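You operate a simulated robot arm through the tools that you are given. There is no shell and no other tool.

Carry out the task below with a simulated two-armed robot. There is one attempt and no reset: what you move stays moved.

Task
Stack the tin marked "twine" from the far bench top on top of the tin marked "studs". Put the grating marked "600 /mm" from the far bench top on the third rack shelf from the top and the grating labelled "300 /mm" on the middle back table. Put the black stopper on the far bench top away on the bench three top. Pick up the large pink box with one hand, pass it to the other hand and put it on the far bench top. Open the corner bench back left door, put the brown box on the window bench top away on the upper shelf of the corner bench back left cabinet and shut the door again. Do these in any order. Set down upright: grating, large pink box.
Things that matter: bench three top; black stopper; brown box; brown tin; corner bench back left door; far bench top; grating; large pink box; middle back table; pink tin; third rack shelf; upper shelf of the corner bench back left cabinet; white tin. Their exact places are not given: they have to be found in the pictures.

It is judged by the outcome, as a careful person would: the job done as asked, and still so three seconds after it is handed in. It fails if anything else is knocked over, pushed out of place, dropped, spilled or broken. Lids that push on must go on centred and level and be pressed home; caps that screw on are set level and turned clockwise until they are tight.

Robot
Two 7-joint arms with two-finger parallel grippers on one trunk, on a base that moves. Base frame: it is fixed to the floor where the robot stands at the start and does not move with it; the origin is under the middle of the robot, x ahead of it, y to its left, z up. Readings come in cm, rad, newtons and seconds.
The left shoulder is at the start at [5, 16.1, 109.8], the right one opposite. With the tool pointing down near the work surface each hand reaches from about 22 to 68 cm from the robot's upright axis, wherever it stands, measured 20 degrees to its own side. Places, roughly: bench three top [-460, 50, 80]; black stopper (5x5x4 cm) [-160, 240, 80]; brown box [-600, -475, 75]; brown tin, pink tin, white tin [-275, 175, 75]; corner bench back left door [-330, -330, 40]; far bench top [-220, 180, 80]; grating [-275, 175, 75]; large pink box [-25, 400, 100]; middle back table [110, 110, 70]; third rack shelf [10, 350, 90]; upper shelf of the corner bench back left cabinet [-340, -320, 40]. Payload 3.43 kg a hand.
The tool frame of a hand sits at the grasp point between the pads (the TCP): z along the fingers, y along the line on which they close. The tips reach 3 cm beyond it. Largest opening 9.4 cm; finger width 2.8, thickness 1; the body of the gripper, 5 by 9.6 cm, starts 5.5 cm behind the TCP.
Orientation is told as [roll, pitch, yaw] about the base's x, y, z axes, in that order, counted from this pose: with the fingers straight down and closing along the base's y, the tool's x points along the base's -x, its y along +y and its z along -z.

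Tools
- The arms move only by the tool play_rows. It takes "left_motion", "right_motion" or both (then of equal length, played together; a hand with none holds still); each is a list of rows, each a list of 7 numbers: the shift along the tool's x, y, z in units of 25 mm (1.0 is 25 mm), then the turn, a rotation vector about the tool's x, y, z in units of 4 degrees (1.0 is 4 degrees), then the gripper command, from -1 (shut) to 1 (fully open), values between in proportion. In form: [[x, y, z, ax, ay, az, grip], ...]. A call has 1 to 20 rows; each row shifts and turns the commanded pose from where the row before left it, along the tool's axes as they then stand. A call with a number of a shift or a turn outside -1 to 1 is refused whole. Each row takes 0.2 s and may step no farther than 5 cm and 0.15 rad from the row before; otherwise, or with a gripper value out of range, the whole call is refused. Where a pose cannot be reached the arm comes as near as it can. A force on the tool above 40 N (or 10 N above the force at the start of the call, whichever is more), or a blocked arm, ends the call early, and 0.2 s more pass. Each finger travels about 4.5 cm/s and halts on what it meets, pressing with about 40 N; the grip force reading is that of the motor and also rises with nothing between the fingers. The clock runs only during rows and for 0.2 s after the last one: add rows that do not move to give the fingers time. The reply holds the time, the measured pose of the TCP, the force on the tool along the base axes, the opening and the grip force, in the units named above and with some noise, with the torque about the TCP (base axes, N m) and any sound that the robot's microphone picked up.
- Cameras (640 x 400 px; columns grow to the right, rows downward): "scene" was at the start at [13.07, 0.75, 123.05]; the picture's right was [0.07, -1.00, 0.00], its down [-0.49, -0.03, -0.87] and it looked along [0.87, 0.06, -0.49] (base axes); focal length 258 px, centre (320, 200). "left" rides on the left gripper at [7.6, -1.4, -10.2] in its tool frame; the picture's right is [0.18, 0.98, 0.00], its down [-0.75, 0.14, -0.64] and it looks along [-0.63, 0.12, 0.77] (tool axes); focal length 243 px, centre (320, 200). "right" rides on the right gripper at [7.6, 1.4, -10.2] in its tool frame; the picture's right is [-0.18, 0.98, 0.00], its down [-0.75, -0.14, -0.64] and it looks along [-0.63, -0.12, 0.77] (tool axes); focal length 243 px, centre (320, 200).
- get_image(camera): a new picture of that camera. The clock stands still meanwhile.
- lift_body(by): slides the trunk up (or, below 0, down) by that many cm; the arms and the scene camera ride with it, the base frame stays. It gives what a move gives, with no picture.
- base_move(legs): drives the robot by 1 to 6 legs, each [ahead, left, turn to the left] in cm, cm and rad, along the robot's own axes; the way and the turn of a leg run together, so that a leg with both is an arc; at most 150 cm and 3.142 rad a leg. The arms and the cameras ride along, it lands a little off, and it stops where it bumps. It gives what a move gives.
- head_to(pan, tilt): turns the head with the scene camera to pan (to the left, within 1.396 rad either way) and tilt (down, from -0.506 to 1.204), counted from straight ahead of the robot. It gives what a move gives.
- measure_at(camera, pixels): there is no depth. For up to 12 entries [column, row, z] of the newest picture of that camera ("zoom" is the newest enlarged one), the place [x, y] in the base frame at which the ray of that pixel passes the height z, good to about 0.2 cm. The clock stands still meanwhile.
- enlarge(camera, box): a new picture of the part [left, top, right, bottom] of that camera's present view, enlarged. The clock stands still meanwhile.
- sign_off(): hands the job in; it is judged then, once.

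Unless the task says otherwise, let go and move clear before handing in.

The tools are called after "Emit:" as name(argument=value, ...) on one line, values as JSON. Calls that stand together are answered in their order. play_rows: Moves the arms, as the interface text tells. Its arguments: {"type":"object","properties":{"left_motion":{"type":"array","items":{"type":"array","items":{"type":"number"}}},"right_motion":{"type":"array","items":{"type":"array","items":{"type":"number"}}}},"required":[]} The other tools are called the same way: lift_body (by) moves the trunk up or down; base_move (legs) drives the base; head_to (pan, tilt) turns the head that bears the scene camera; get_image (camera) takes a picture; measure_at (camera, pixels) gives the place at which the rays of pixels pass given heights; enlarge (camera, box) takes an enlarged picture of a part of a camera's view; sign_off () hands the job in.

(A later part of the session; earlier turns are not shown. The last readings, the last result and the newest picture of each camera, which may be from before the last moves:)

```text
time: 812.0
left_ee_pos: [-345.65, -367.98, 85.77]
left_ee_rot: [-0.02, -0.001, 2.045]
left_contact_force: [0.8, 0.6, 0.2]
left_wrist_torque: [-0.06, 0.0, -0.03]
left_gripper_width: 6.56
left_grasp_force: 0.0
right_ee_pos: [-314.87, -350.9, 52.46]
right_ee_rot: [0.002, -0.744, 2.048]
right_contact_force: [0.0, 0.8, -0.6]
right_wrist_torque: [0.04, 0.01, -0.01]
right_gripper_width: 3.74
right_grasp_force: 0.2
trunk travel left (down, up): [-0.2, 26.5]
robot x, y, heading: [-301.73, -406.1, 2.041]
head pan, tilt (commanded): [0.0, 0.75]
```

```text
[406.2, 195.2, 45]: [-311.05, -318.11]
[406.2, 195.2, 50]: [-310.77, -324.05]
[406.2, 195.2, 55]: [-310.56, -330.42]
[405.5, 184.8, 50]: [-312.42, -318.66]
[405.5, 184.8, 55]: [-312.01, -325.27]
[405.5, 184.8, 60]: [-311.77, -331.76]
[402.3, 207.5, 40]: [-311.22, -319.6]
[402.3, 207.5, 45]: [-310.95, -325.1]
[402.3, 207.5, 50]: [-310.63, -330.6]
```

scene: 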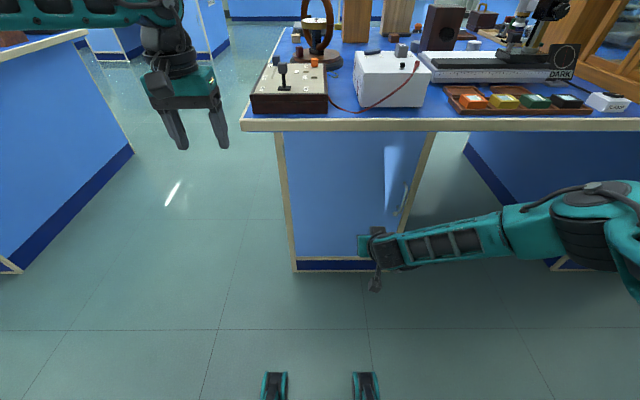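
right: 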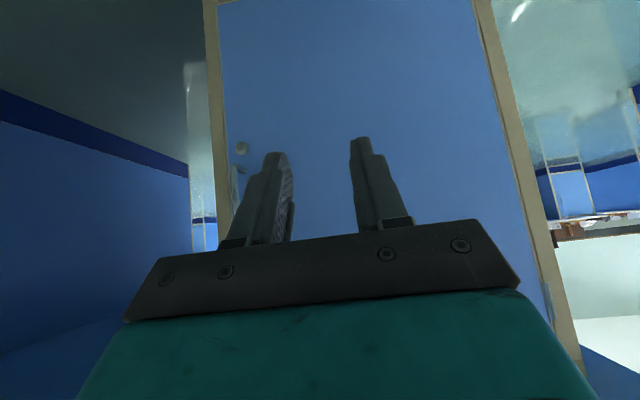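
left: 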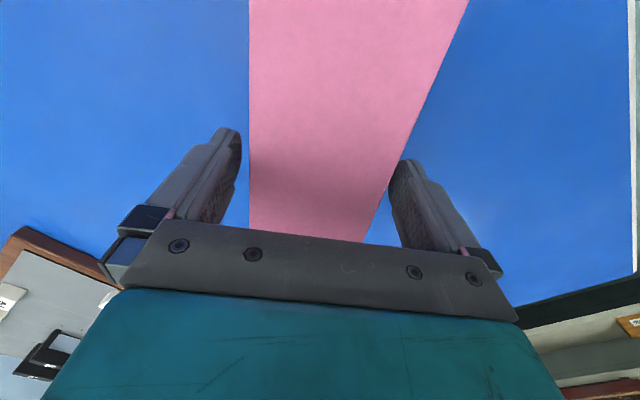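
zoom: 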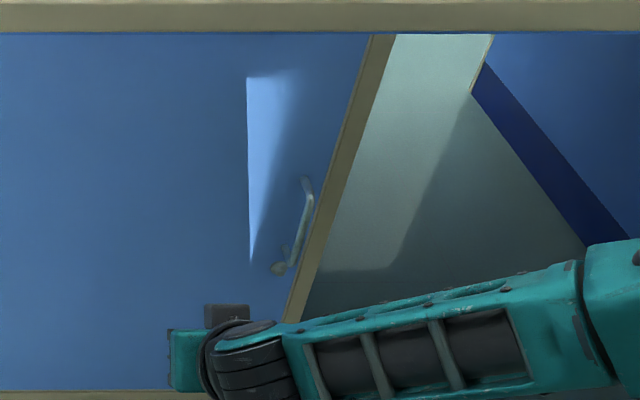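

Let me bring the right hand in line with the handle and use its own camera.

Emit:
play_rows(right_motion=[[0, -0.8, 0, 0, 0, 0, 0.3], [0, -0.8, 0, 0, 0, 0, 0.6], [0, -0.8, 0, 0, 0, 0, 0.6], [0, -0.8, 0, 0, 0, 0, 0.6], [0, -0.8, 0, 0, 0, 0, 0.6], [0, -0.8, 0, 0, 0, 0, 0.6], [0, 0, 0, 0, 0, 0, 0.6]])

Emit:
get_image(camera="right")

Emit:
enlarge(camera="right", box=[220, 60, 440, 220])

```text
time: 813.6
left_ee_pos: [-345.7, -367.93, 85.79]
left_ee_rot: [-0.02, -0.001, 2.045]
left_contact_force: [0.5, 0.4, 0.8]
left_wrist_torque: [0.0, 0.02, 0.02]
left_gripper_width: 6.61
left_grasp_force: 0.2
right_ee_pos: [-304.81, -344.53, 53.42]
right_ee_rot: [0.002, -0.74, 2.047]
right_contact_force: [-1.4, 0.0, -0.4]
right_wrist_torque: [-0.04, -0.01, 0.0]
right_gripper_width: 7.51
right_grasp_force: 0.0
right hand out of reach, approached as far as the arm can: row 2, 3, 4
trunk travel left (down, up): [-0.2, 26.5]
robot x, y, heading: [-301.65, -406.4, 2.039]
head pan, tilt (commanded): [0.0, 0.75]
```

```text
taken
```

right: 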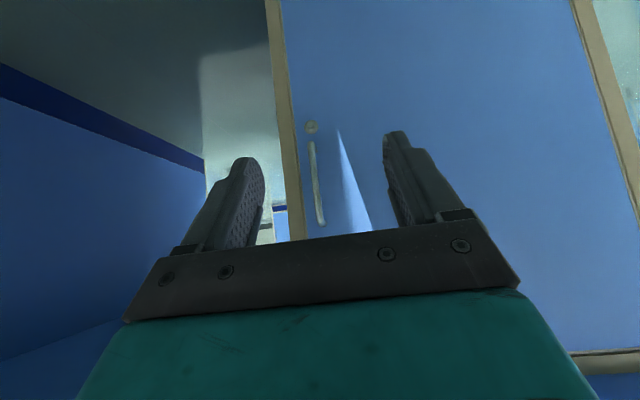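

```text
2.50 times, centred on (330, 140) of right
```

zoom: 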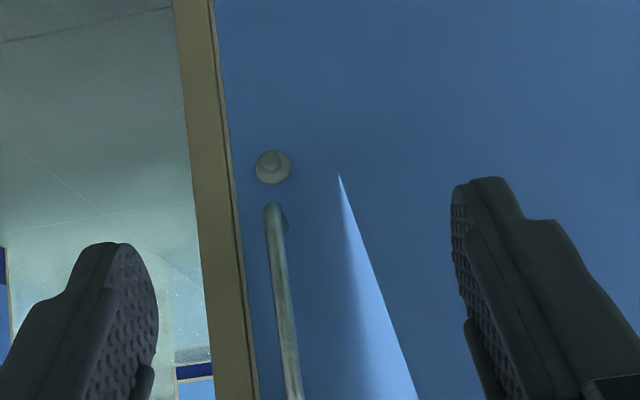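

Emit:
measure_at(camera="right", pixels=[[310.8, 143, 36], [310.8, 143, 40], [310.8, 143, 44], [310.8, 143, 48], [321, 222, 48], [321, 222, 52], [321, 222, 56], [311, 127, 36], [311, 127, 40], [311, 127, 44]])

Emit:
enlarge(camera="scene", box=[380, 160, 430, 220])

```text
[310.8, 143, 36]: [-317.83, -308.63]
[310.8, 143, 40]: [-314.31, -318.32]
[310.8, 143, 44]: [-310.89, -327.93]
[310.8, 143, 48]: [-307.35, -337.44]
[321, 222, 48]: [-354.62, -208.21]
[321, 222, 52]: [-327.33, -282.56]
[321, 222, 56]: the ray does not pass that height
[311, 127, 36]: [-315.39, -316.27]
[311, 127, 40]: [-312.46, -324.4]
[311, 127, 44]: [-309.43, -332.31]
```

```text
6.67 times, centred on (405, 190) of scene
```

zoom: 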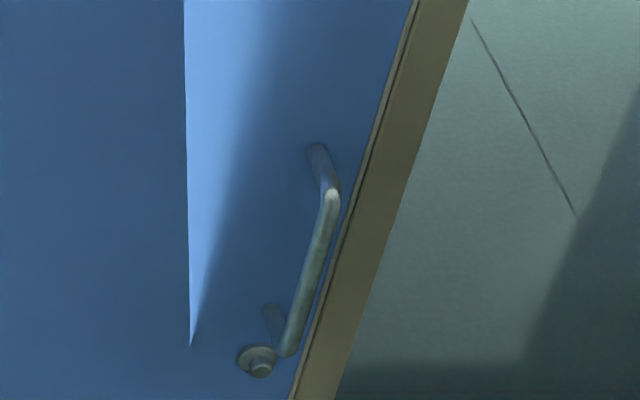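

Emit:
measure_at(camera="scene", pixels=[[400.05, 212.8, 38], [400.05, 212.8, 42], [400.05, 212.8, 46], [406.8, 189.3, 48], [406.8, 189.3, 52], [406.8, 189.3, 56], [395.7, 214, 36], [395.7, 214, 40]])

```text
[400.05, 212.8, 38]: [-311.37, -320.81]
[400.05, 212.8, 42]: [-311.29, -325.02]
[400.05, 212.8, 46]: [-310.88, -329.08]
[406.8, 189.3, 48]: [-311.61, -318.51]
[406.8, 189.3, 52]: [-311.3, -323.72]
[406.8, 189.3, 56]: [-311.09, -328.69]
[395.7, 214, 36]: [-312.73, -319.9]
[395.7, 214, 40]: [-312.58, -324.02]
```

The handle bar is at u≈-226.4, v≈-345, z 43.5-54. Repositioning base and hand to line up with it.

Emit:
base_move(legs=[[0, -14.5, 0]])

Emit:
play_rows(right_motion=[[0.26, 0.8, 0.29, 0, 0, 0, 0.2], [0.26, 0.8, 0.29, 0, 0, 0, 0.1], [0.26, 0.8, 0.29, 0, 0, 0, 0.1], [0.26, 0.8, 0.29, 0, 0, 0, 0.1], [0, 0.8, 0, 0, 0, 0, 0.1], [0, 0.8, 0, 0, 0, 0, 0.1], [0, 0, 0, 0, 0, 0, 0.1]])

Emit:
get_image(camera="right")

Emit:
get_image(camera="scene")

```text
time: 815.5
left_ee_pos: [-332.69, -361.36, 85.78]
left_ee_rot: [-0.021, -0.001, 2.046]
left_contact_force: [-0.1, 0.0, -1.0]
left_wrist_torque: [0.0, -0.03, 0.03]
left_gripper_width: 6.61
left_grasp_force: 0.1
right_ee_pos: [-291.85, -338.11, 53.48]
right_ee_rot: [0.001, -0.741, 2.047]
right_contact_force: [0.2, 0.1, -0.4]
right_wrist_torque: [-0.02, 0.01, -0.01]
right_gripper_width: 7.53
right_grasp_force: 0.1
trunk travel left (down, up): [-0.2, 26.5]
robot x, y, heading: [-289.2, -400.36, 2.037]
head pan, tilt (commanded): [0.0, 0.75]
```

```text
time: 817.1
left_ee_pos: [-332.65, -361.42, 85.79]
left_ee_rot: [-0.021, -0.002, 2.044]
left_contact_force: [-0.7, 0.0, -0.1]
left_wrist_torque: [0.0, 0.03, 0.0]
left_gripper_width: 6.58
left_grasp_force: 0.0
right_ee_pos: [-296.01, -339.55, 52.76]
right_ee_rot: [0.001, -0.737, 2.045]
right_contact_force: [0.5, -0.3, -0.8]
right_wrist_torque: [-0.03, -0.01, -0.02]
right_gripper_width: 5.17
right_grasp_force: 0.0
right hand out of reach, approached as far as the arm can: row 1, 2, 3, 4, 5
trunk travel left (down, up): [-0.2, 26.5]
robot x, y, heading: [-289.25, -399.93, 2.037]
head pan, tilt (commanded): [0.0, 0.75]
```

```text
taken
```

right: 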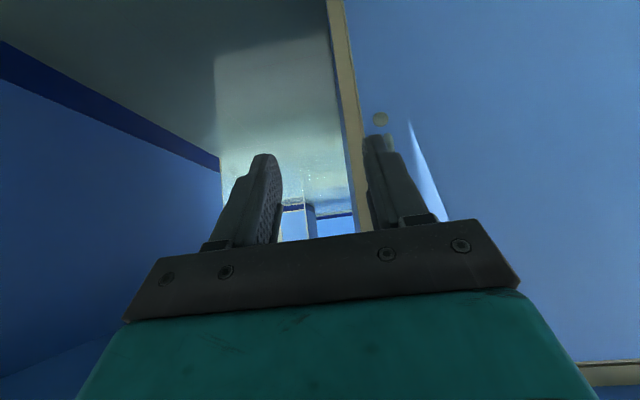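

```text
taken
```

scene: 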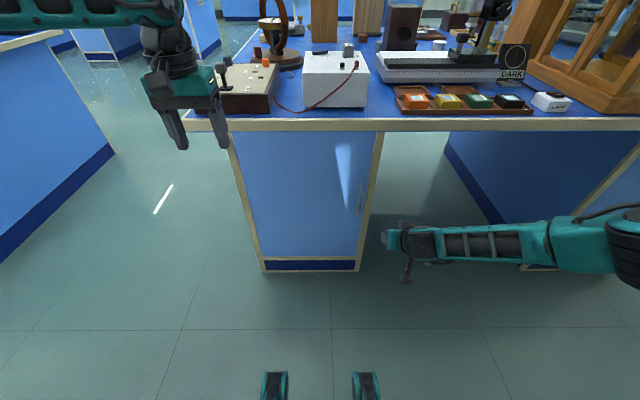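

At this low height the hand sits ~21 cm outboard, so I'll shift the base left 8 cm and then advance to the handle.

Emit:
base_move(legs=[[0, 7.8, 0], [12, 0, 0]])

Emit:
get_image(camera="right")

Emit:
get_image(camera="scene")

```text
time: 819.3
left_ee_pos: [-344.99, -354.17, 85.74]
left_ee_rot: [-0.021, -0.001, 2.046]
left_contact_force: [0.4, -0.1, 0.4]
left_wrist_torque: [0.0, -0.02, 0.01]
left_gripper_width: 6.59
left_grasp_force: 0.1
right_ee_pos: [-308.26, -332.45, 52.78]
right_ee_rot: [0.002, -0.737, 2.048]
right_contact_force: [-0.7, 0.2, 0.1]
right_wrist_torque: [0.01, -0.01, 0.03]
right_gripper_width: 5.2
right_grasp_force: 0.0
trunk travel left (down, up): [-0.2, 26.5]
robot x, y, heading: [-300.95, -393.16, 2.038]
head pan, tilt (commanded): [0.0, 0.75]
```

```text
taken
```

right: 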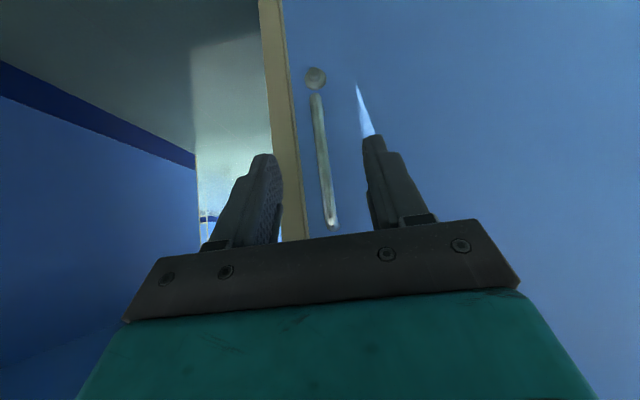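

```text
taken
```

scene: 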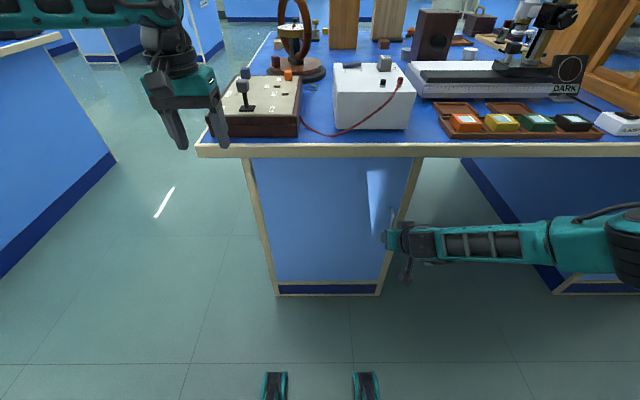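

The bar is centred between the fingers. The left hand is getting near the control box on the bench though; raising and retracting it first.

Emit:
play_rows(left_motion=[[0.6, 0, -0.8, 0, 0, 0, 0.4], [0.6, 0, -1, 0, 0, 0, 0.4], [0.6, 0, -1, 0, 0, 0, 0.4], [0.4, 0, -1, 0, 0, 0, 0.4], [0, 0, -1, 0, 0, 0, 0.4], [0, 0, -1, 0, 0, 0, 0.4], [0, 0, 0, 0, 0, 0, 0.4]])

Emit:
measure_at(camera="right", pixels=[[322, 160, 48], [322, 160, 50], [316, 98, 43.5], [316, 98, 45]])

```text
time: 820.9
left_ee_pos: [-342.74, -359.39, 100.45]
left_ee_rot: [-0.02, -0.001, 2.045]
left_contact_force: [0.1, -0.9, 0.0]
left_wrist_torque: [0.01, 0.01, -0.01]
left_gripper_width: 6.58
left_grasp_force: 0.0
right_ee_pos: [-308.28, -332.51, 52.72]
right_ee_rot: [0.002, -0.738, 2.049]
right_contact_force: [0.3, 0.5, -0.4]
right_wrist_torque: [-0.03, 0.0, 0.02]
right_gripper_width: 5.17
right_grasp_force: 0.0
trunk travel left (down, up): [-0.2, 26.5]
robot x, y, heading: [-301.22, -393.07, 2.042]
head pan, tilt (commanded): [0.0, 0.75]
```

```text
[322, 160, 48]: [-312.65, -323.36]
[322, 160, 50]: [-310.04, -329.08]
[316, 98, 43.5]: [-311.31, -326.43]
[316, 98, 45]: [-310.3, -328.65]
```

Advancing the last 6 cm onto the bar.

Emit:
base_move(legs=[[6.2, 0, 0]])

Emit:
get_image(camera="right")

```text
time: 821.9
left_ee_pos: [-345.43, -353.7, 100.38]
left_ee_rot: [-0.021, -0.002, 2.046]
left_contact_force: [0.4, 0.1, -0.4]
left_wrist_torque: [0.0, -0.01, 0.0]
left_gripper_width: 6.58
left_grasp_force: 0.0
right_ee_pos: [-311.08, -327.09, 52.76]
right_ee_rot: [0.003, -0.735, 2.047]
right_contact_force: [0.3, -0.4, 0.6]
right_wrist_torque: [0.02, 0.04, -0.03]
right_gripper_width: 5.19
right_grasp_force: 0.1
trunk travel left (down, up): [-0.2, 26.5]
robot x, y, heading: [-303.74, -387.35, 2.039]
head pan, tilt (commanded): [0.0, 0.75]
```

```text
taken
```

right: 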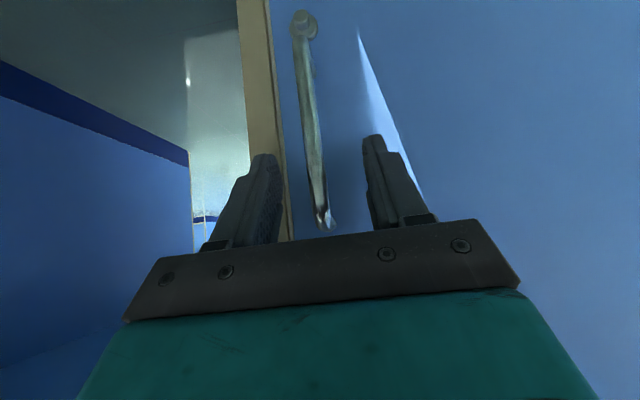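

Closing on the handle.

Emit:
play_rows(right_motion=[[0, 0, 0, 0, 0, 0, -0.2], [0, 0, 0, 0, 0, 0, -0.5], [0, 0, 0, 0, 0, 0, -1], [0, 0, 0, 0, 0, 0, -1], [0, 0, 0, 0, 0, 0, -1], [0, 0, 0, 0, 0, 0, -1]])

Emit:
get_image(camera="right")

```text
time: 823.3
left_ee_pos: [-345.48, -353.81, 100.38]
left_ee_rot: [-0.02, -0.001, 2.047]
left_contact_force: [-0.8, -0.3, -0.2]
left_wrist_torque: [-0.04, 0.01, 0.03]
left_gripper_width: 6.6
left_grasp_force: 0.0
right_ee_pos: [-310.92, -326.96, 52.72]
right_ee_rot: [0.0, -0.735, 2.047]
right_contact_force: [4.1, 2.1, 0.9]
right_wrist_torque: [-0.07, 0.07, 0.0]
right_gripper_width: 1.45
right_grasp_force: 45.0
trunk travel left (down, up): [-0.2, 26.5]
robot x, y, heading: [-303.95, -387.65, 2.039]
head pan, tilt (commanded): [0.0, 0.75]
```

```text
taken
```

right: 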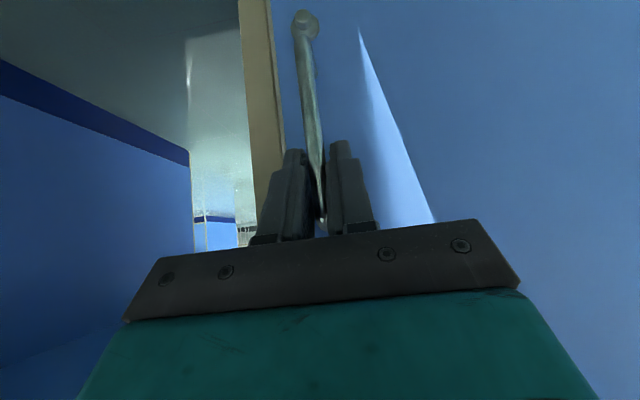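

Handle gripped (1.45 cm). Pulling the door open by backing the base along the door's arc.

Emit:
base_move(legs=[[-6.7, 1.3, 0]])

Emit:
get_image(camera="scene")

```text
time: 824.3
left_ee_pos: [-343.48, -360.31, 100.31]
left_ee_rot: [-0.022, -0.001, 2.044]
left_contact_force: [-0.3, 0.8, -0.3]
left_wrist_torque: [-0.04, -0.02, 0.0]
left_gripper_width: 6.58
left_grasp_force: 0.0
right_ee_pos: [-308.95, -333.34, 52.68]
right_ee_rot: [-0.001, -0.739, 2.046]
right_contact_force: [19.3, 4.8, 5.1]
right_wrist_torque: [-0.55, 0.08, 0.01]
right_gripper_width: 1.42
right_grasp_force: 45.1
trunk travel left (down, up): [-0.2, 26.5]
robot x, y, heading: [-301.94, -393.94, 2.037]
head pan, tilt (commanded): [0.0, 0.75]
```

```text
taken
```

scene: 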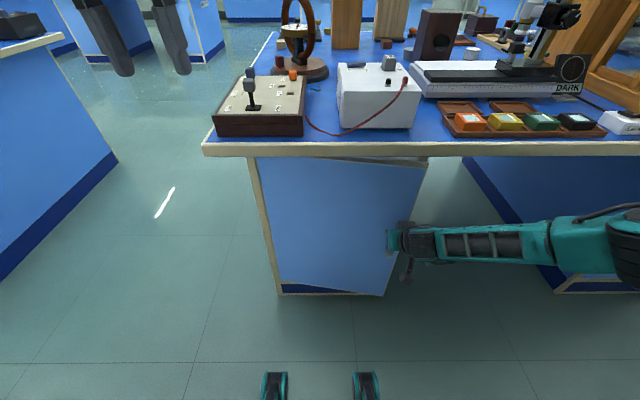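

The door is opening; the side force (19 N toward +u) says I should move less to the left. Next leg adjusted.

Emit:
base_move(legs=[[-6.3, 1.5, 0]])

Emit:
base_move(legs=[[-5.8, 2.6, 0]])

Emit:
get_image(camera="scene")

Emit:
get_image(camera="right")

```text
time: 825.3
left_ee_pos: [-342.15, -366.51, 100.32]
left_ee_rot: [-0.022, 0.0, 2.046]
left_contact_force: [0.0, -1.0, 0.2]
left_wrist_torque: [0.02, -0.01, 0.03]
left_gripper_width: 6.6
left_grasp_force: 0.0
right_ee_pos: [-308.02, -339.94, 52.55]
right_ee_rot: [0.007, -0.735, 2.049]
right_contact_force: [-28.0, -1.0, -4.7]
right_wrist_torque: [-0.71, -0.63, 0.07]
right_gripper_width: 1.46
right_grasp_force: 45.5
trunk travel left (down, up): [-0.2, 26.5]
robot x, y, heading: [-300.73, -400.12, 2.039]
head pan, tilt (commanded): [0.0, 0.75]
```

```text
time: 826.3
left_ee_pos: [-341.87, -372.91, 100.25]
left_ee_rot: [-0.023, 0.001, 2.046]
left_contact_force: [1.6, 0.1, 0.7]
left_wrist_torque: [0.01, 0.03, -0.02]
left_gripper_width: 6.57
left_grasp_force: 0.1
right_ee_pos: [-308.23, -346.47, 52.59]
right_ee_rot: [0.015, -0.734, 2.053]
right_contact_force: [-33.0, 3.5, -14.4]
right_wrist_torque: [-0.23, -0.43, 0.04]
right_gripper_width: 1.42
right_grasp_force: 45.1
trunk travel left (down, up): [-0.2, 26.5]
robot x, y, heading: [-300.74, -406.7, 2.043]
head pan, tilt (commanded): [0.0, 0.75]
```

```text
taken
```

scene: 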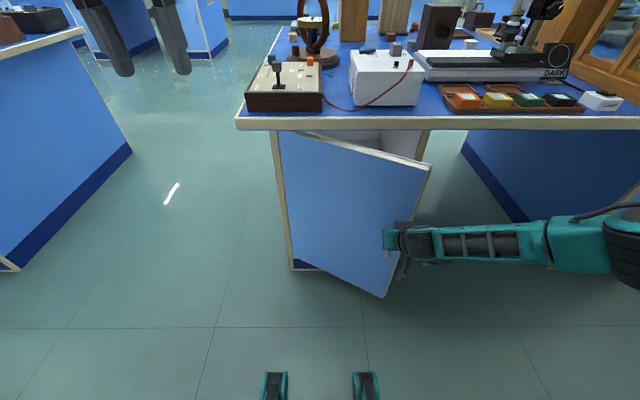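

```text
taken
```

right: 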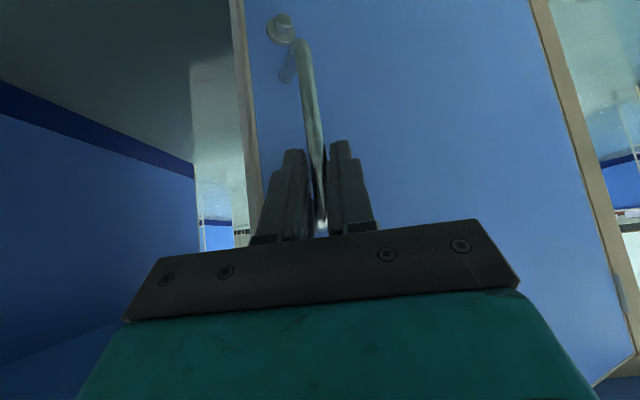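

Open ≈30°. Now the force points left, so the next leg goes more to the left.

Emit:
base_move(legs=[[-4.0, 5.6, 0]])

Emit:
base_move(legs=[[-3.8, 5.8, 0]])

Emit:
get_image(camera="scene")

Emit:
get_image(camera="right")

```text
time: 827.3
left_ee_pos: [-343.74, -377.07, 100.39]
left_ee_rot: [-0.021, -0.002, 2.043]
left_contact_force: [-0.1, 0.2, 0.5]
left_wrist_torque: [0.02, 0.02, 0.01]
left_gripper_width: 6.56
left_grasp_force: 0.0
right_ee_pos: [-308.72, -350.09, 52.6]
right_ee_rot: [-0.008, -0.735, 2.039]
right_contact_force: [1.6, 0.2, 4.7]
right_wrist_torque: [-0.56, -0.01, 0.11]
right_gripper_width: 1.44
right_grasp_force: 44.4
trunk travel left (down, up): [-0.2, 26.5]
robot x, y, heading: [-302.43, -411.06, 2.033]
head pan, tilt (commanded): [0.0, 0.75]
stopped in leg 1: the force on the tool passed its limit at 49 N (the readings are from after the stop); the commanded pose is now the measured one
```

```text
time: 828.3
left_ee_pos: [-345.34, -380.04, 100.23]
left_ee_rot: [-0.022, -0.001, 2.037]
left_contact_force: [0.3, 0.1, 0.0]
left_wrist_torque: [-0.01, -0.04, -0.02]
left_gripper_width: 6.57
left_grasp_force: 0.0
right_ee_pos: [-309.33, -352.59, 52.47]
right_ee_rot: [-0.032, -0.736, 2.033]
right_contact_force: [1.6, -1.6, 4.8]
right_wrist_torque: [-0.49, -0.01, 0.06]
right_gripper_width: 1.42
right_grasp_force: 45.0
trunk travel left (down, up): [-0.2, 26.5]
robot x, y, heading: [-304.09, -414.07, 2.037]
head pan, tilt (commanded): [0.0, 0.75]
stopped in leg 1: the force on the tool passed its limit at 45 N (the readings are from after the stop); the commanded pose is now the measured one
```

```text
taken
```

scene: 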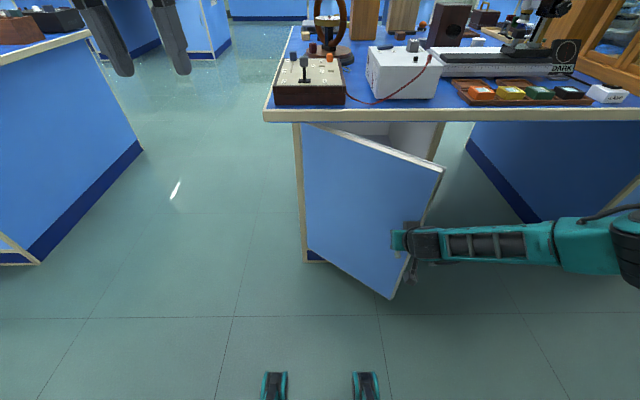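

```text
taken
```

right: 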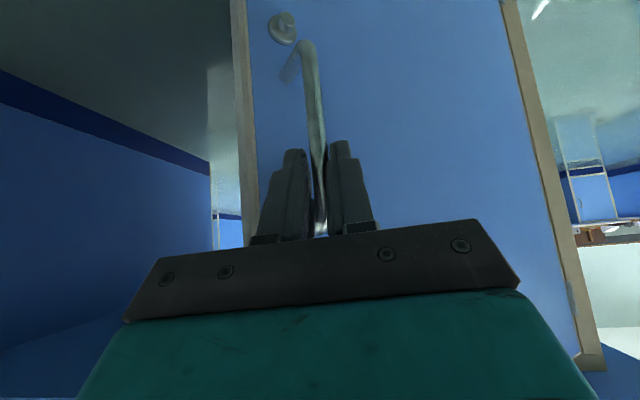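

Door is ~40° open. I'll let go of the handle, back off, raise the right hand and get the left hand down to push the door further from the inside.

Emit:
play_rows(right_motion=[[0, 0, 0, 0, 0, 0, -0.5], [0, 0, 0, 0, 0, 0, 0], [0, 0, 0, 0, 0, 0, 0.3], [0, 0, 0, 0, 0, 0, 0.3], [0, 0, 0, 0, 0, 0, 0.3]])

Emit:
get_image(camera="right")

Emit:
base_move(legs=[[-22, 0, 0]])

Emit:
get_image(camera="scene")

```text
time: 829.5
left_ee_pos: [-345.43, -380.04, 100.31]
left_ee_rot: [-0.02, 0.001, 2.038]
left_contact_force: [-0.2, 0.7, 0.3]
left_wrist_torque: [-0.01, 0.0, 0.01]
left_gripper_width: 6.59
left_grasp_force: 0.0
right_ee_pos: [-309.42, -352.6, 52.4]
right_ee_rot: [-0.031, -0.737, 2.034]
right_contact_force: [0.5, -1.4, 0.3]
right_wrist_torque: [0.0, 0.02, -0.01]
right_gripper_width: 6.11
right_grasp_force: 0.1
trunk travel left (down, up): [-0.2, 26.5]
robot x, y, heading: [-304.12, -413.54, 2.036]
head pan, tilt (commanded): [0.0, 0.75]
```

```text
taken
```

right: 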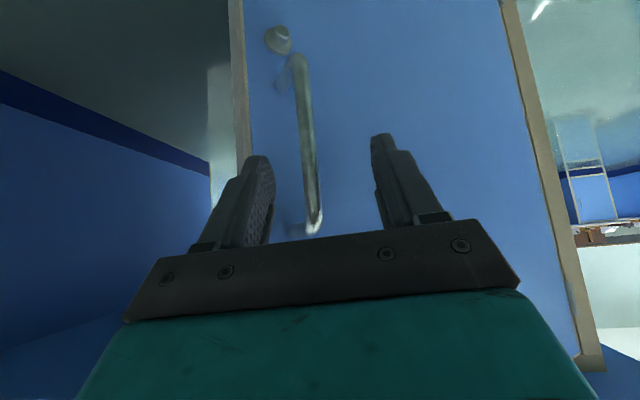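

```text
time: 831.2
left_ee_pos: [-335.79, -399.52, 100.23]
left_ee_rot: [-0.021, 0.001, 2.043]
left_contact_force: [0.1, 0.0, -0.2]
left_wrist_torque: [0.02, -0.03, -0.01]
left_gripper_width: 6.57
left_grasp_force: 0.1
right_ee_pos: [-300.02, -371.91, 52.51]
right_ee_rot: [-0.031, -0.737, 2.039]
right_contact_force: [-0.6, 0.0, 0.1]
right_wrist_torque: [0.0, 0.01, 0.0]
right_gripper_width: 6.1
right_grasp_force: 0.0
trunk travel left (down, up): [-0.2, 26.5]
robot x, y, heading: [-294.24, -433.01, 2.04]
head pan, tilt (commanded): [0.0, 0.75]
```

```text
taken
```

scene: 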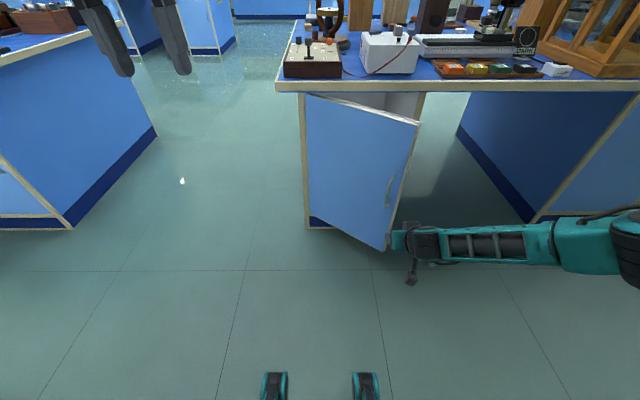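

Door stays put. I'll make a fist with the right hand, go round the door's free edge and sweep the door further open by strafing left.

Emit:
play_rows(right_motion=[[0, 0, 0, 0, 0, 0, -0.5], [0, 0, 0, 0, 0, 0, -1], [0, 0, 0, 0, 0, 0, -1], [0, 0, 0, 0, 0, 0, -1], [0, 0, 0, 0, 0, 0, -1]])

Emit:
base_move(legs=[[0, -17, 0], [30, 0, 0]])

Emit:
get_image(camera="scene")

Emit:
get_image(camera="right")

```text
time: 832.4
left_ee_pos: [-335.76, -399.51, 100.33]
left_ee_rot: [-0.021, 0.001, 2.045]
left_contact_force: [-0.7, -0.5, -0.1]
left_wrist_torque: [0.04, 0.01, 0.03]
left_gripper_width: 6.59
left_grasp_force: 0.1
right_ee_pos: [-299.84, -371.99, 52.45]
right_ee_rot: [-0.032, -0.736, 2.038]
right_contact_force: [0.0, 0.5, 0.4]
right_wrist_torque: [-0.01, -0.04, 0.02]
right_gripper_width: 0.0
right_grasp_force: 32.5
trunk travel left (down, up): [-0.2, 26.5]
robot x, y, heading: [-294.5, -432.69, 2.037]
head pan, tilt (commanded): [0.0, 0.75]
```

```text
time: 836.2
left_ee_pos: [-333.98, -364.68, 100.4]
left_ee_rot: [-0.021, 0.001, 2.035]
left_contact_force: [-0.3, -0.9, -0.5]
left_wrist_torque: [0.02, 0.04, 0.0]
left_gripper_width: 6.59
left_grasp_force: 0.1
right_ee_pos: [-297.66, -337.2, 52.44]
right_ee_rot: [-0.031, -0.736, 2.031]
right_contact_force: [-0.7, -0.5, 0.5]
right_wrist_torque: [0.01, 0.01, -0.01]
right_gripper_width: 0.02
right_grasp_force: 33.2
trunk travel left (down, up): [-0.2, 26.5]
robot x, y, heading: [-292.69, -398.61, 2.026]
head pan, tilt (commanded): [0.0, 0.75]
```

```text
taken
```

scene: 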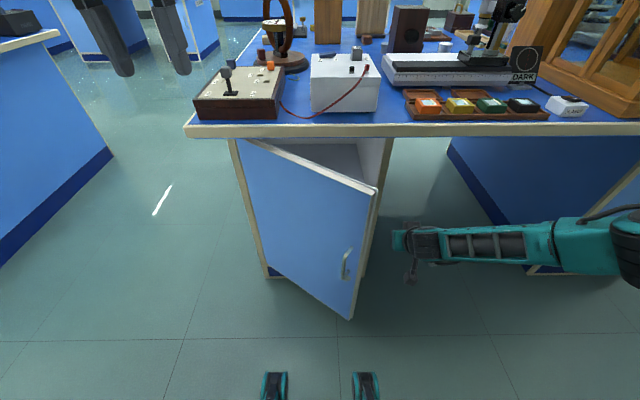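

```text
taken
```

right: 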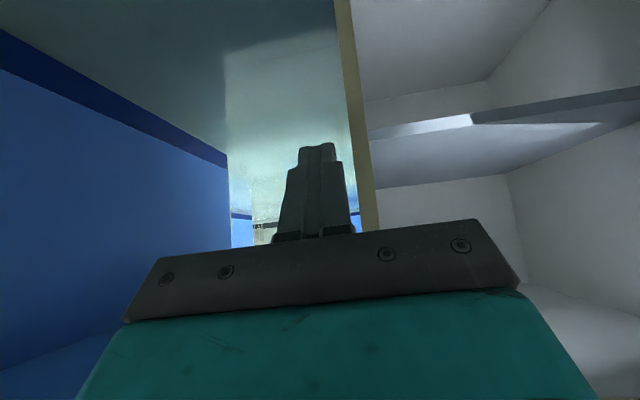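

The fist is beside the door's free edge (and the cabinet interior with its shelf is visible). Sweeping left in steps.

Emit:
base_move(legs=[[0, 9, 0.01], [-2, 9, 0]])

Emit:
get_image(camera="scene")

```text
time: 837.5
left_ee_pos: [-339.85, -367.84, 100.19]
left_ee_rot: [-0.019, 0.001, 2.046]
left_contact_force: [-0.6, 0.0, -1.0]
left_wrist_torque: [0.02, 0.02, 0.0]
left_gripper_width: 6.6
left_grasp_force: 0.2
right_ee_pos: [-303.21, -339.79, 52.33]
right_ee_rot: [-0.046, -0.734, 2.038]
right_contact_force: [-0.9, -0.3, -0.7]
right_wrist_torque: [0.01, 0.02, -0.01]
right_gripper_width: 0.0
right_grasp_force: 33.2
trunk travel left (down, up): [-0.2, 26.5]
robot x, y, heading: [-298.43, -401.48, 2.042]
head pan, tilt (commanded): [0.0, 0.75]
stopped in leg 1: the robot was blocked; the commanded pose is now the measured one
```

```text
taken
```

scene: 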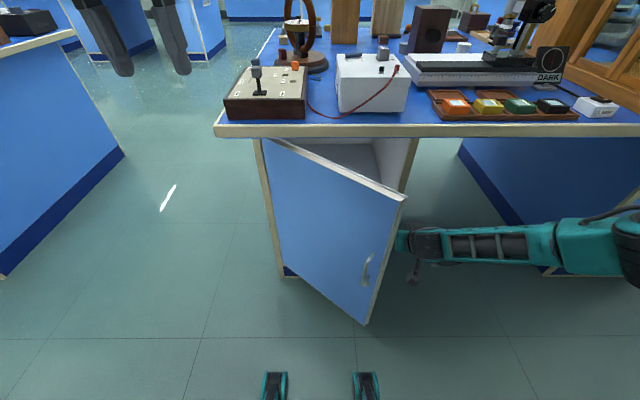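

Emit:
measure_at(camera="scene", pixels=[[365, 373, 0], [365, 373, 10], [365, 373, 20], [275, 373, 10], [367, 325, 12], [404, 196, 72], [368, 323, 10]])

Emit:
get_image(camera="right")

```text
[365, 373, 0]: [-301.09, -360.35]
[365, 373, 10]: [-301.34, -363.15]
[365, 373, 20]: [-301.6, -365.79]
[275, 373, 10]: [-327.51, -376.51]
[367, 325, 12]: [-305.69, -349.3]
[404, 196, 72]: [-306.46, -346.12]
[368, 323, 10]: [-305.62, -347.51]
```

```text
taken
```

right: 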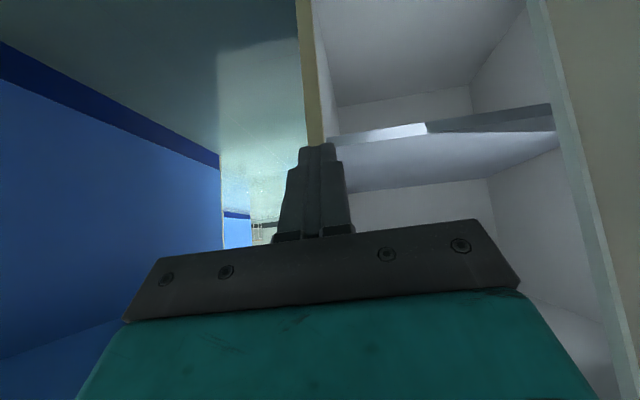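

The base stops when the wrist bumps; only the fingers should push. I'll back up 5 cm so just the fingers reach behind the door edge, then follow the door's arc.

Emit:
base_move(legs=[[-5, -1.5, 0], [0, 6.5, 0]])

Emit:
get_image(camera="scene")

Emit:
get_image(camera="right")

```text
time: 839.2
left_ee_pos: [-341.98, -374.44, 100.34]
left_ee_rot: [-0.02, 0.0, 2.045]
left_contact_force: [-0.1, 0.4, -0.4]
left_wrist_torque: [-0.04, -0.03, 0.0]
left_gripper_width: 6.58
left_grasp_force: 0.0
right_ee_pos: [-305.45, -346.58, 52.29]
right_ee_rot: [-0.046, -0.736, 2.04]
right_contact_force: [0.1, -0.2, 0.8]
right_wrist_torque: [0.02, 0.03, 0.0]
right_gripper_width: 0.0
right_grasp_force: 32.9
trunk travel left (down, up): [-0.2, 26.5]
robot x, y, heading: [-300.53, -407.89, 2.042]
head pan, tilt (commanded): [0.0, 0.75]
```

```text
taken
```

scene: 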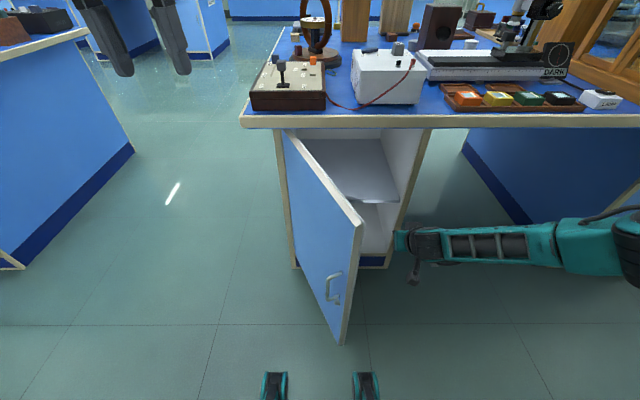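

```text
taken
```

right: 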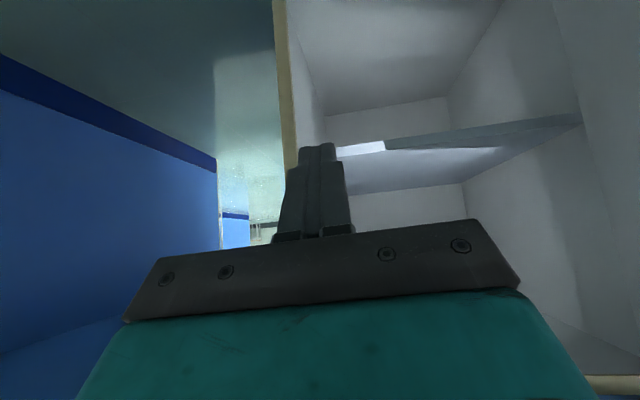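

The door swung further open by itself (≈65°). Measuring its edge and the shelf inside.

Emit:
measure_at(camera="scene", pixels=[[362, 226, 72], [344, 343, 11], [398, 203, 40], [335, 203, 40], [298, 140, 72], [430, 128, 72], [365, 137, 40], [398, 203, 36], [398, 203, 44]])

Emit:
enlarge(camera="scene", box=[260, 110, 450, 280])

```text
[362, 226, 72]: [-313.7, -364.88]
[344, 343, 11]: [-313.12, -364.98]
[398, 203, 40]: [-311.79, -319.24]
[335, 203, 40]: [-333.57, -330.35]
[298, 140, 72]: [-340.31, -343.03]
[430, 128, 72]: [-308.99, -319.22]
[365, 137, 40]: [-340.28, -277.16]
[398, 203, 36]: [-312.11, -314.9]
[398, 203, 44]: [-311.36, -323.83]
```

```text
2.35 times, centred on (355, 195) of scene
```

zoom: 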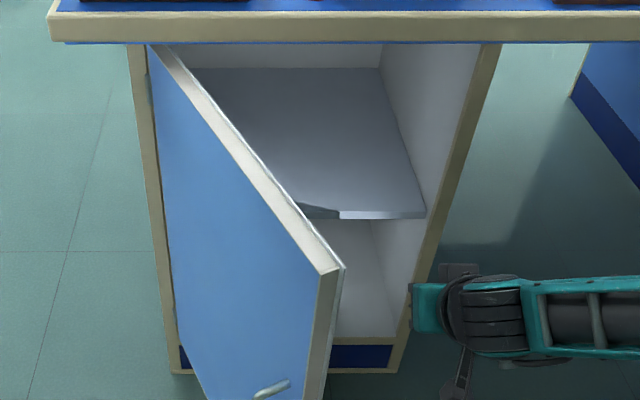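

Door at ≈63°; the shelf inside is at z≈39.5. Sweeping further left with the fist.

Emit:
base_move(legs=[[0, 12, 0]])

Emit:
base_move(legs=[[0, 8, 0]])

Emit:
get_image(camera="scene")

```text
time: 841.0
left_ee_pos: [-352.89, -379.97, 100.28]
left_ee_rot: [-0.02, -0.001, 2.046]
left_contact_force: [0.1, -1.2, -0.2]
left_wrist_torque: [-0.01, 0.0, 0.0]
left_gripper_width: 6.57
left_grasp_force: 0.1
right_ee_pos: [-316.29, -352.06, 52.48]
right_ee_rot: [-0.043, -0.735, 2.04]
right_contact_force: [0.0, 0.0, -0.7]
right_wrist_torque: [-0.03, 0.02, 0.0]
right_gripper_width: 0.01
right_grasp_force: 33.1
trunk travel left (down, up): [-0.2, 26.5]
robot x, y, heading: [-311.24, -413.34, 2.045]
head pan, tilt (commanded): [0.0, 0.75]
```

```text
time: 842.3
left_ee_pos: [-359.95, -383.65, 100.36]
left_ee_rot: [-0.021, 0.0, 2.048]
left_contact_force: [-0.1, 0.6, -1.0]
left_wrist_torque: [0.01, -0.02, -0.01]
left_gripper_width: 6.57
left_grasp_force: 0.2
right_ee_pos: [-323.57, -355.7, 52.3]
right_ee_rot: [-0.043, -0.735, 2.041]
right_contact_force: [0.0, -0.2, 0.1]
right_wrist_torque: [0.01, 0.0, -0.03]
right_gripper_width: 0.0
right_grasp_force: 33.1
trunk travel left (down, up): [-0.2, 26.5]
robot x, y, heading: [-318.45, -417.13, 2.04]
head pan, tilt (commanded): [0.0, 0.75]
```

```text
taken
```

scene: 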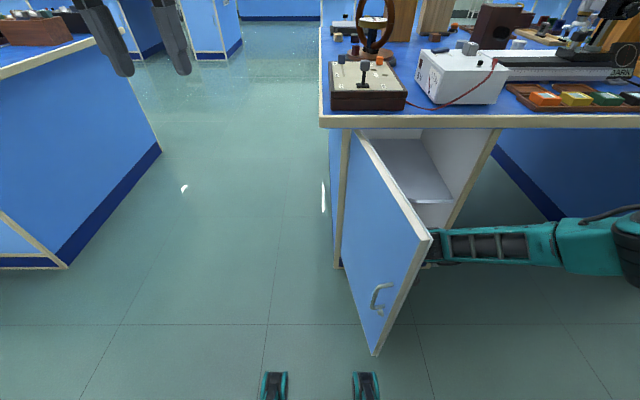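

Emit:
measure_at(camera="scene", pixels=[[430, 240, 72], [376, 355, 11]])

Emit:
base_move(legs=[[-4, 7, 0]])

Emit:
get_image(camera="scene")

```text
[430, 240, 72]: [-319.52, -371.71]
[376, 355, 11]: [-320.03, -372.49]
```

```text
time: 843.6
left_ee_pos: [-364.41, -390.4, 100.23]
left_ee_rot: [-0.023, 0.0, 2.047]
left_contact_force: [0.5, -0.3, 0.8]
left_wrist_torque: [0.02, -0.03, 0.0]
left_gripper_width: 6.59
left_grasp_force: 0.0
right_ee_pos: [-328.01, -362.42, 52.27]
right_ee_rot: [-0.043, -0.735, 2.041]
right_contact_force: [-0.2, -1.4, 0.0]
right_wrist_torque: [0.03, -0.04, -0.03]
right_gripper_width: 0.01
right_grasp_force: 33.0
trunk travel left (down, up): [-0.2, 26.5]
robot x, y, heading: [-323.04, -423.86, 2.044]
head pan, tilt (commanded): [0.0, 0.75]
```

```text
taken
```

scene: 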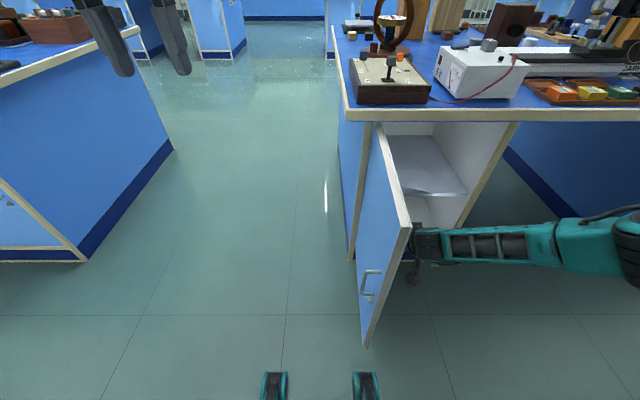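

Door ≈80°. A couple more sweeps.

Emit:
base_move(legs=[[-2, 8, 0]])

Emit:
base_move(legs=[[-1, 8, 0]])

Emit:
get_image(camera="scene")

```text
time: 845.0
left_ee_pos: [-370.59, -395.69, 100.25]
left_ee_rot: [-0.021, -0.001, 2.048]
left_contact_force: [0.2, 0.5, 0.2]
left_wrist_torque: [-0.02, 0.04, 0.01]
left_gripper_width: 6.6
left_grasp_force: 0.1
right_ee_pos: [-334.13, -367.7, 52.29]
right_ee_rot: [-0.043, -0.735, 2.04]
right_contact_force: [0.4, 0.3, 0.2]
right_wrist_torque: [0.0, 0.0, -0.02]
right_gripper_width: 0.0
right_grasp_force: 33.0
trunk travel left (down, up): [-0.2, 26.5]
robot x, y, heading: [-328.88, -429.43, 2.045]
head pan, tilt (commanded): [0.0, 0.75]
```

```text
time: 846.0
left_ee_pos: [-372.46, -396.98, 100.33]
left_ee_rot: [-0.022, 0.0, 2.046]
left_contact_force: [0.0, -0.6, -0.5]
left_wrist_torque: [-0.02, 0.0, 0.01]
left_gripper_width: 6.58
left_grasp_force: 0.0
right_ee_pos: [-334.61, -368.24, 52.29]
right_ee_rot: [-0.068, -0.735, 2.029]
right_contact_force: [0.4, -0.5, 0.2]
right_wrist_torque: [0.01, -0.02, 0.03]
right_gripper_width: 0.0
right_grasp_force: 33.7
trunk travel left (down, up): [-0.2, 26.5]
robot x, y, heading: [-330.88, -430.51, 2.044]
head pan, tilt (commanded): [0.0, 0.75]
stopped in leg 1: the robot was blocked; the commanded pose is now the measured one
```

```text
taken
```

scene: 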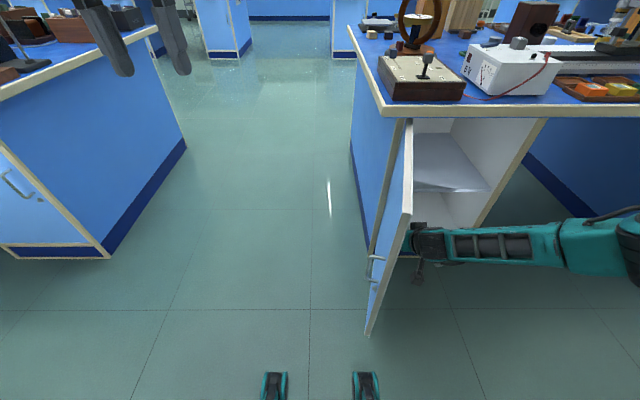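

Emit:
measure_at(camera="scene", pixels=[[411, 213, 72], [367, 333, 11], [402, 122, 72], [376, 290, 11]])

Emit:
enlarge(camera="scene", box=[330, 90, 500, 350])

```text
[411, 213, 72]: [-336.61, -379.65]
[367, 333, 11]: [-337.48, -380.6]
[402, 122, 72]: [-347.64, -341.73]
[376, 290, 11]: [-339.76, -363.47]
```

```text
1.54 times, centred on (415, 220) of scene
```

zoom: 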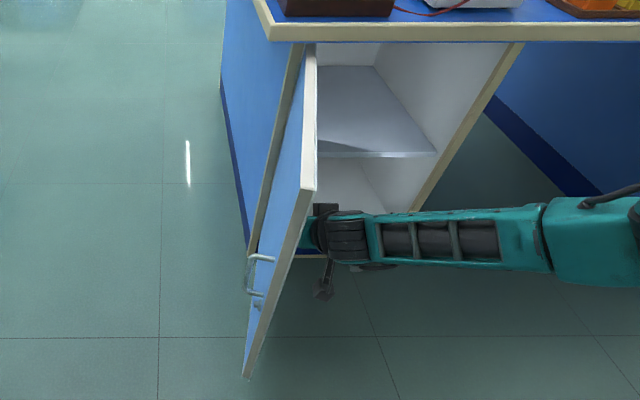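

The door stands open ≈102°. Withdrawing the right hand from behind it, backing off and raising the hand.

Emit:
base_move(legs=[[0, -14, 0], [-25, 0, 0]])

Emit:
play_rows(right_motion=[[-0.625, 0, -0.693, 0, 0, 0, -1], [-0.625, 0, -0.693, 0, 0, 0, -0.5], [-0.625, 0, -0.693, 0, 0, 0, 0], [-0.625, 0, -0.693, 0, 0, 0, 0], [-0.625, 0, -0.693, 0, 0, 0, 0], [-0.625, 0, -0.693, 0, 0, 0, 0], [-0.625, 0, -0.693, 0, 0, 0, 0], [-0.625, 0, -0.693, 0, 0, 0, 0], [-0.625, 0, -0.693, 0, 0, 0, 0], [-0.625, 0, -0.693, 0, 0, 0, 0], [-0.625, 0, -0.693, 0, 0, 0, 0], [-0.625, 0, -0.693, 0, 0, 0, 0], [0, 0, 0, 0, 0, 0, 0]])

Emit:
get_image(camera="scene")

```text
time: 849.2
left_ee_pos: [-348.6, -412.73, 100.32]
left_ee_rot: [-0.022, 0.0, 2.047]
left_contact_force: [-0.5, 0.8, 0.7]
left_wrist_torque: [0.03, 0.02, -0.04]
left_gripper_width: 6.56
left_grasp_force: 0.1
right_ee_pos: [-310.93, -384.03, 52.33]
right_ee_rot: [-0.066, -0.736, 2.029]
right_contact_force: [-0.3, 0.1, 1.2]
right_wrist_torque: [-0.02, -0.04, 0.0]
right_gripper_width: 0.0
right_grasp_force: 32.8
trunk travel left (down, up): [-0.2, 26.5]
robot x, y, heading: [-307.5, -446.36, 2.038]
head pan, tilt (commanded): [0.0, 0.75]
```

```text
time: 852.0
left_ee_pos: [-348.65, -412.73, 100.39]
left_ee_rot: [-0.021, 0.0, 2.047]
left_contact_force: [0.1, 0.0, -0.3]
left_wrist_torque: [-0.03, -0.02, 0.02]
left_gripper_width: 6.59
left_grasp_force: 0.1
right_ee_pos: [-312.23, -384.82, 80.35]
right_ee_rot: [-0.069, -0.737, 2.028]
right_contact_force: [0.7, 0.0, -0.8]
right_wrist_torque: [-0.04, -0.01, 0.01]
right_gripper_width: 4.7
right_grasp_force: 0.0
trunk travel left (down, up): [-0.2, 26.5]
robot x, y, heading: [-307.32, -446.63, 2.04]
head pan, tilt (commanded): [0.0, 0.75]
```

```text
taken
```

scene: 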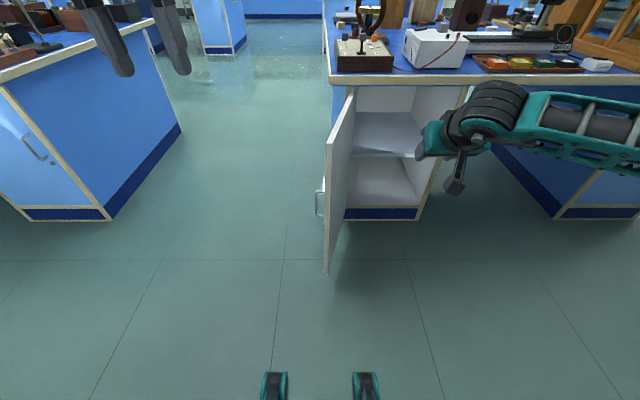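

Door stays open; the cabinet's shelf is visible at (385,145). Zooming for shelf geometry.

Emit:
enlarge(camera="scene", box=[310, 70, 490, 240])

Emit:
measure_at(camera="zoom", pixels=[[180, 205, 38], [180, 205, 40], [180, 205, 42], [110, 204, 40], [255, 206, 40], [130, 100, 40], [235, 100, 40], [180, 345, 10]])

```text
2.35 times, centred on (400, 155) of scene
```

zoom: 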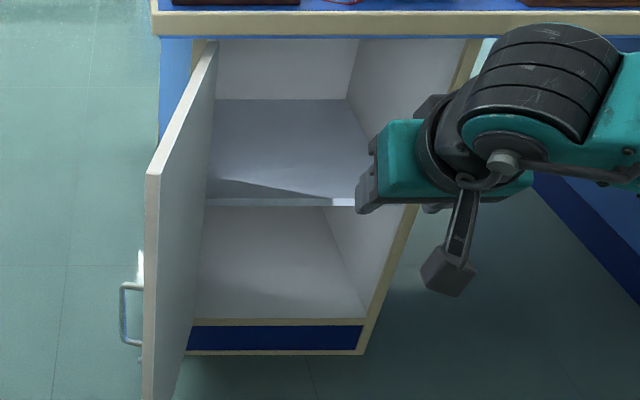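

```text
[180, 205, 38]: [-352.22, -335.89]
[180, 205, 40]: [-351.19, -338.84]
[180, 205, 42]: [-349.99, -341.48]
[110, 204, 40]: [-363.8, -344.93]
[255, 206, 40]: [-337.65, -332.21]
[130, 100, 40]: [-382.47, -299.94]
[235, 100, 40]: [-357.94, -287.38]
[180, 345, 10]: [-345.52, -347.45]
```

Shelf top ≈40, front edge at v≈-338, depth ~49 cm. Now fetching the CORKS box with the left hand: raising the trunk and driving to the window bench's far end.

Emit:
lift_body(by=16)

Emit:
base_move(legs=[[0, 120, 0], [0, 120, 0], [0, 105, 0]])

Emit:
head_to(pan=0.3, tilt=0.4)

Emit:
get_image(camera="scene")

```text
time: 853.9
left_ee_pos: [-348.78, -412.71, 116.31]
left_ee_rot: [-0.022, 0.0, 2.048]
left_contact_force: [1.1, -0.6, -0.8]
left_wrist_torque: [0.01, -0.03, 0.0]
left_gripper_width: 6.58
left_grasp_force: 0.1
right_ee_pos: [-312.29, -384.76, 96.12]
right_ee_rot: [-0.067, -0.738, 2.027]
right_contact_force: [0.1, 0.0, 0.1]
right_wrist_torque: [0.01, 0.0, -0.01]
right_gripper_width: 4.68
right_grasp_force: 0.1
trunk travel left (down, up): [-16.2, 10.5]
robot x, y, heading: [-307.46, -446.29, 2.042]
head pan, tilt (commanded): [0.0, 0.75]
```

```text
time: 884.3
left_ee_pos: [-659.14, -565.16, 116.27]
left_ee_rot: [-0.019, 0.001, 2.029]
left_contact_force: [-0.7, 0.5, -0.1]
left_wrist_torque: [-0.03, -0.01, 0.0]
left_gripper_width: 6.59
left_grasp_force: 0.0
right_ee_pos: [-622.2, -537.88, 96.11]
right_ee_rot: [-0.067, -0.736, 2.012]
right_contact_force: [0.1, 0.8, 0.0]
right_wrist_torque: [0.0, 0.02, -0.01]
right_gripper_width: 4.71
right_grasp_force: 0.1
trunk travel left (down, up): [-16.2, 10.5]
robot x, y, heading: [-618.35, -599.45, 2.024]
head pan, tilt (commanded): [0.0, 0.75]
```

```text
time: 885.1
left_ee_pos: [-659.21, -565.22, 116.21]
left_ee_rot: [-0.023, 0.0, 2.032]
left_contact_force: [0.8, 0.5, -0.5]
left_wrist_torque: [0.01, -0.01, 0.02]
left_gripper_width: 6.61
left_grasp_force: 0.0
right_ee_pos: [-622.22, -537.84, 96.2]
right_ee_rot: [-0.069, -0.737, 2.014]
right_contact_force: [0.1, -0.2, 0.2]
right_wrist_torque: [0.03, 0.0, -0.03]
right_gripper_width: 4.69
right_grasp_force: 0.0
trunk travel left (down, up): [-16.2, 10.5]
robot x, y, heading: [-618.47, -599.31, 2.028]
head pan, tilt (commanded): [0.3, 0.4]
```

```text
taken
```

scene: 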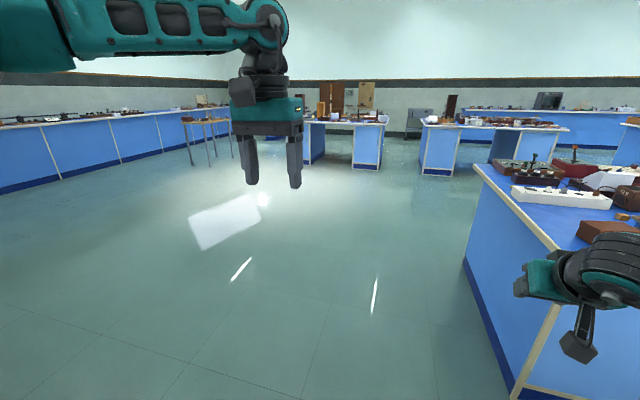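

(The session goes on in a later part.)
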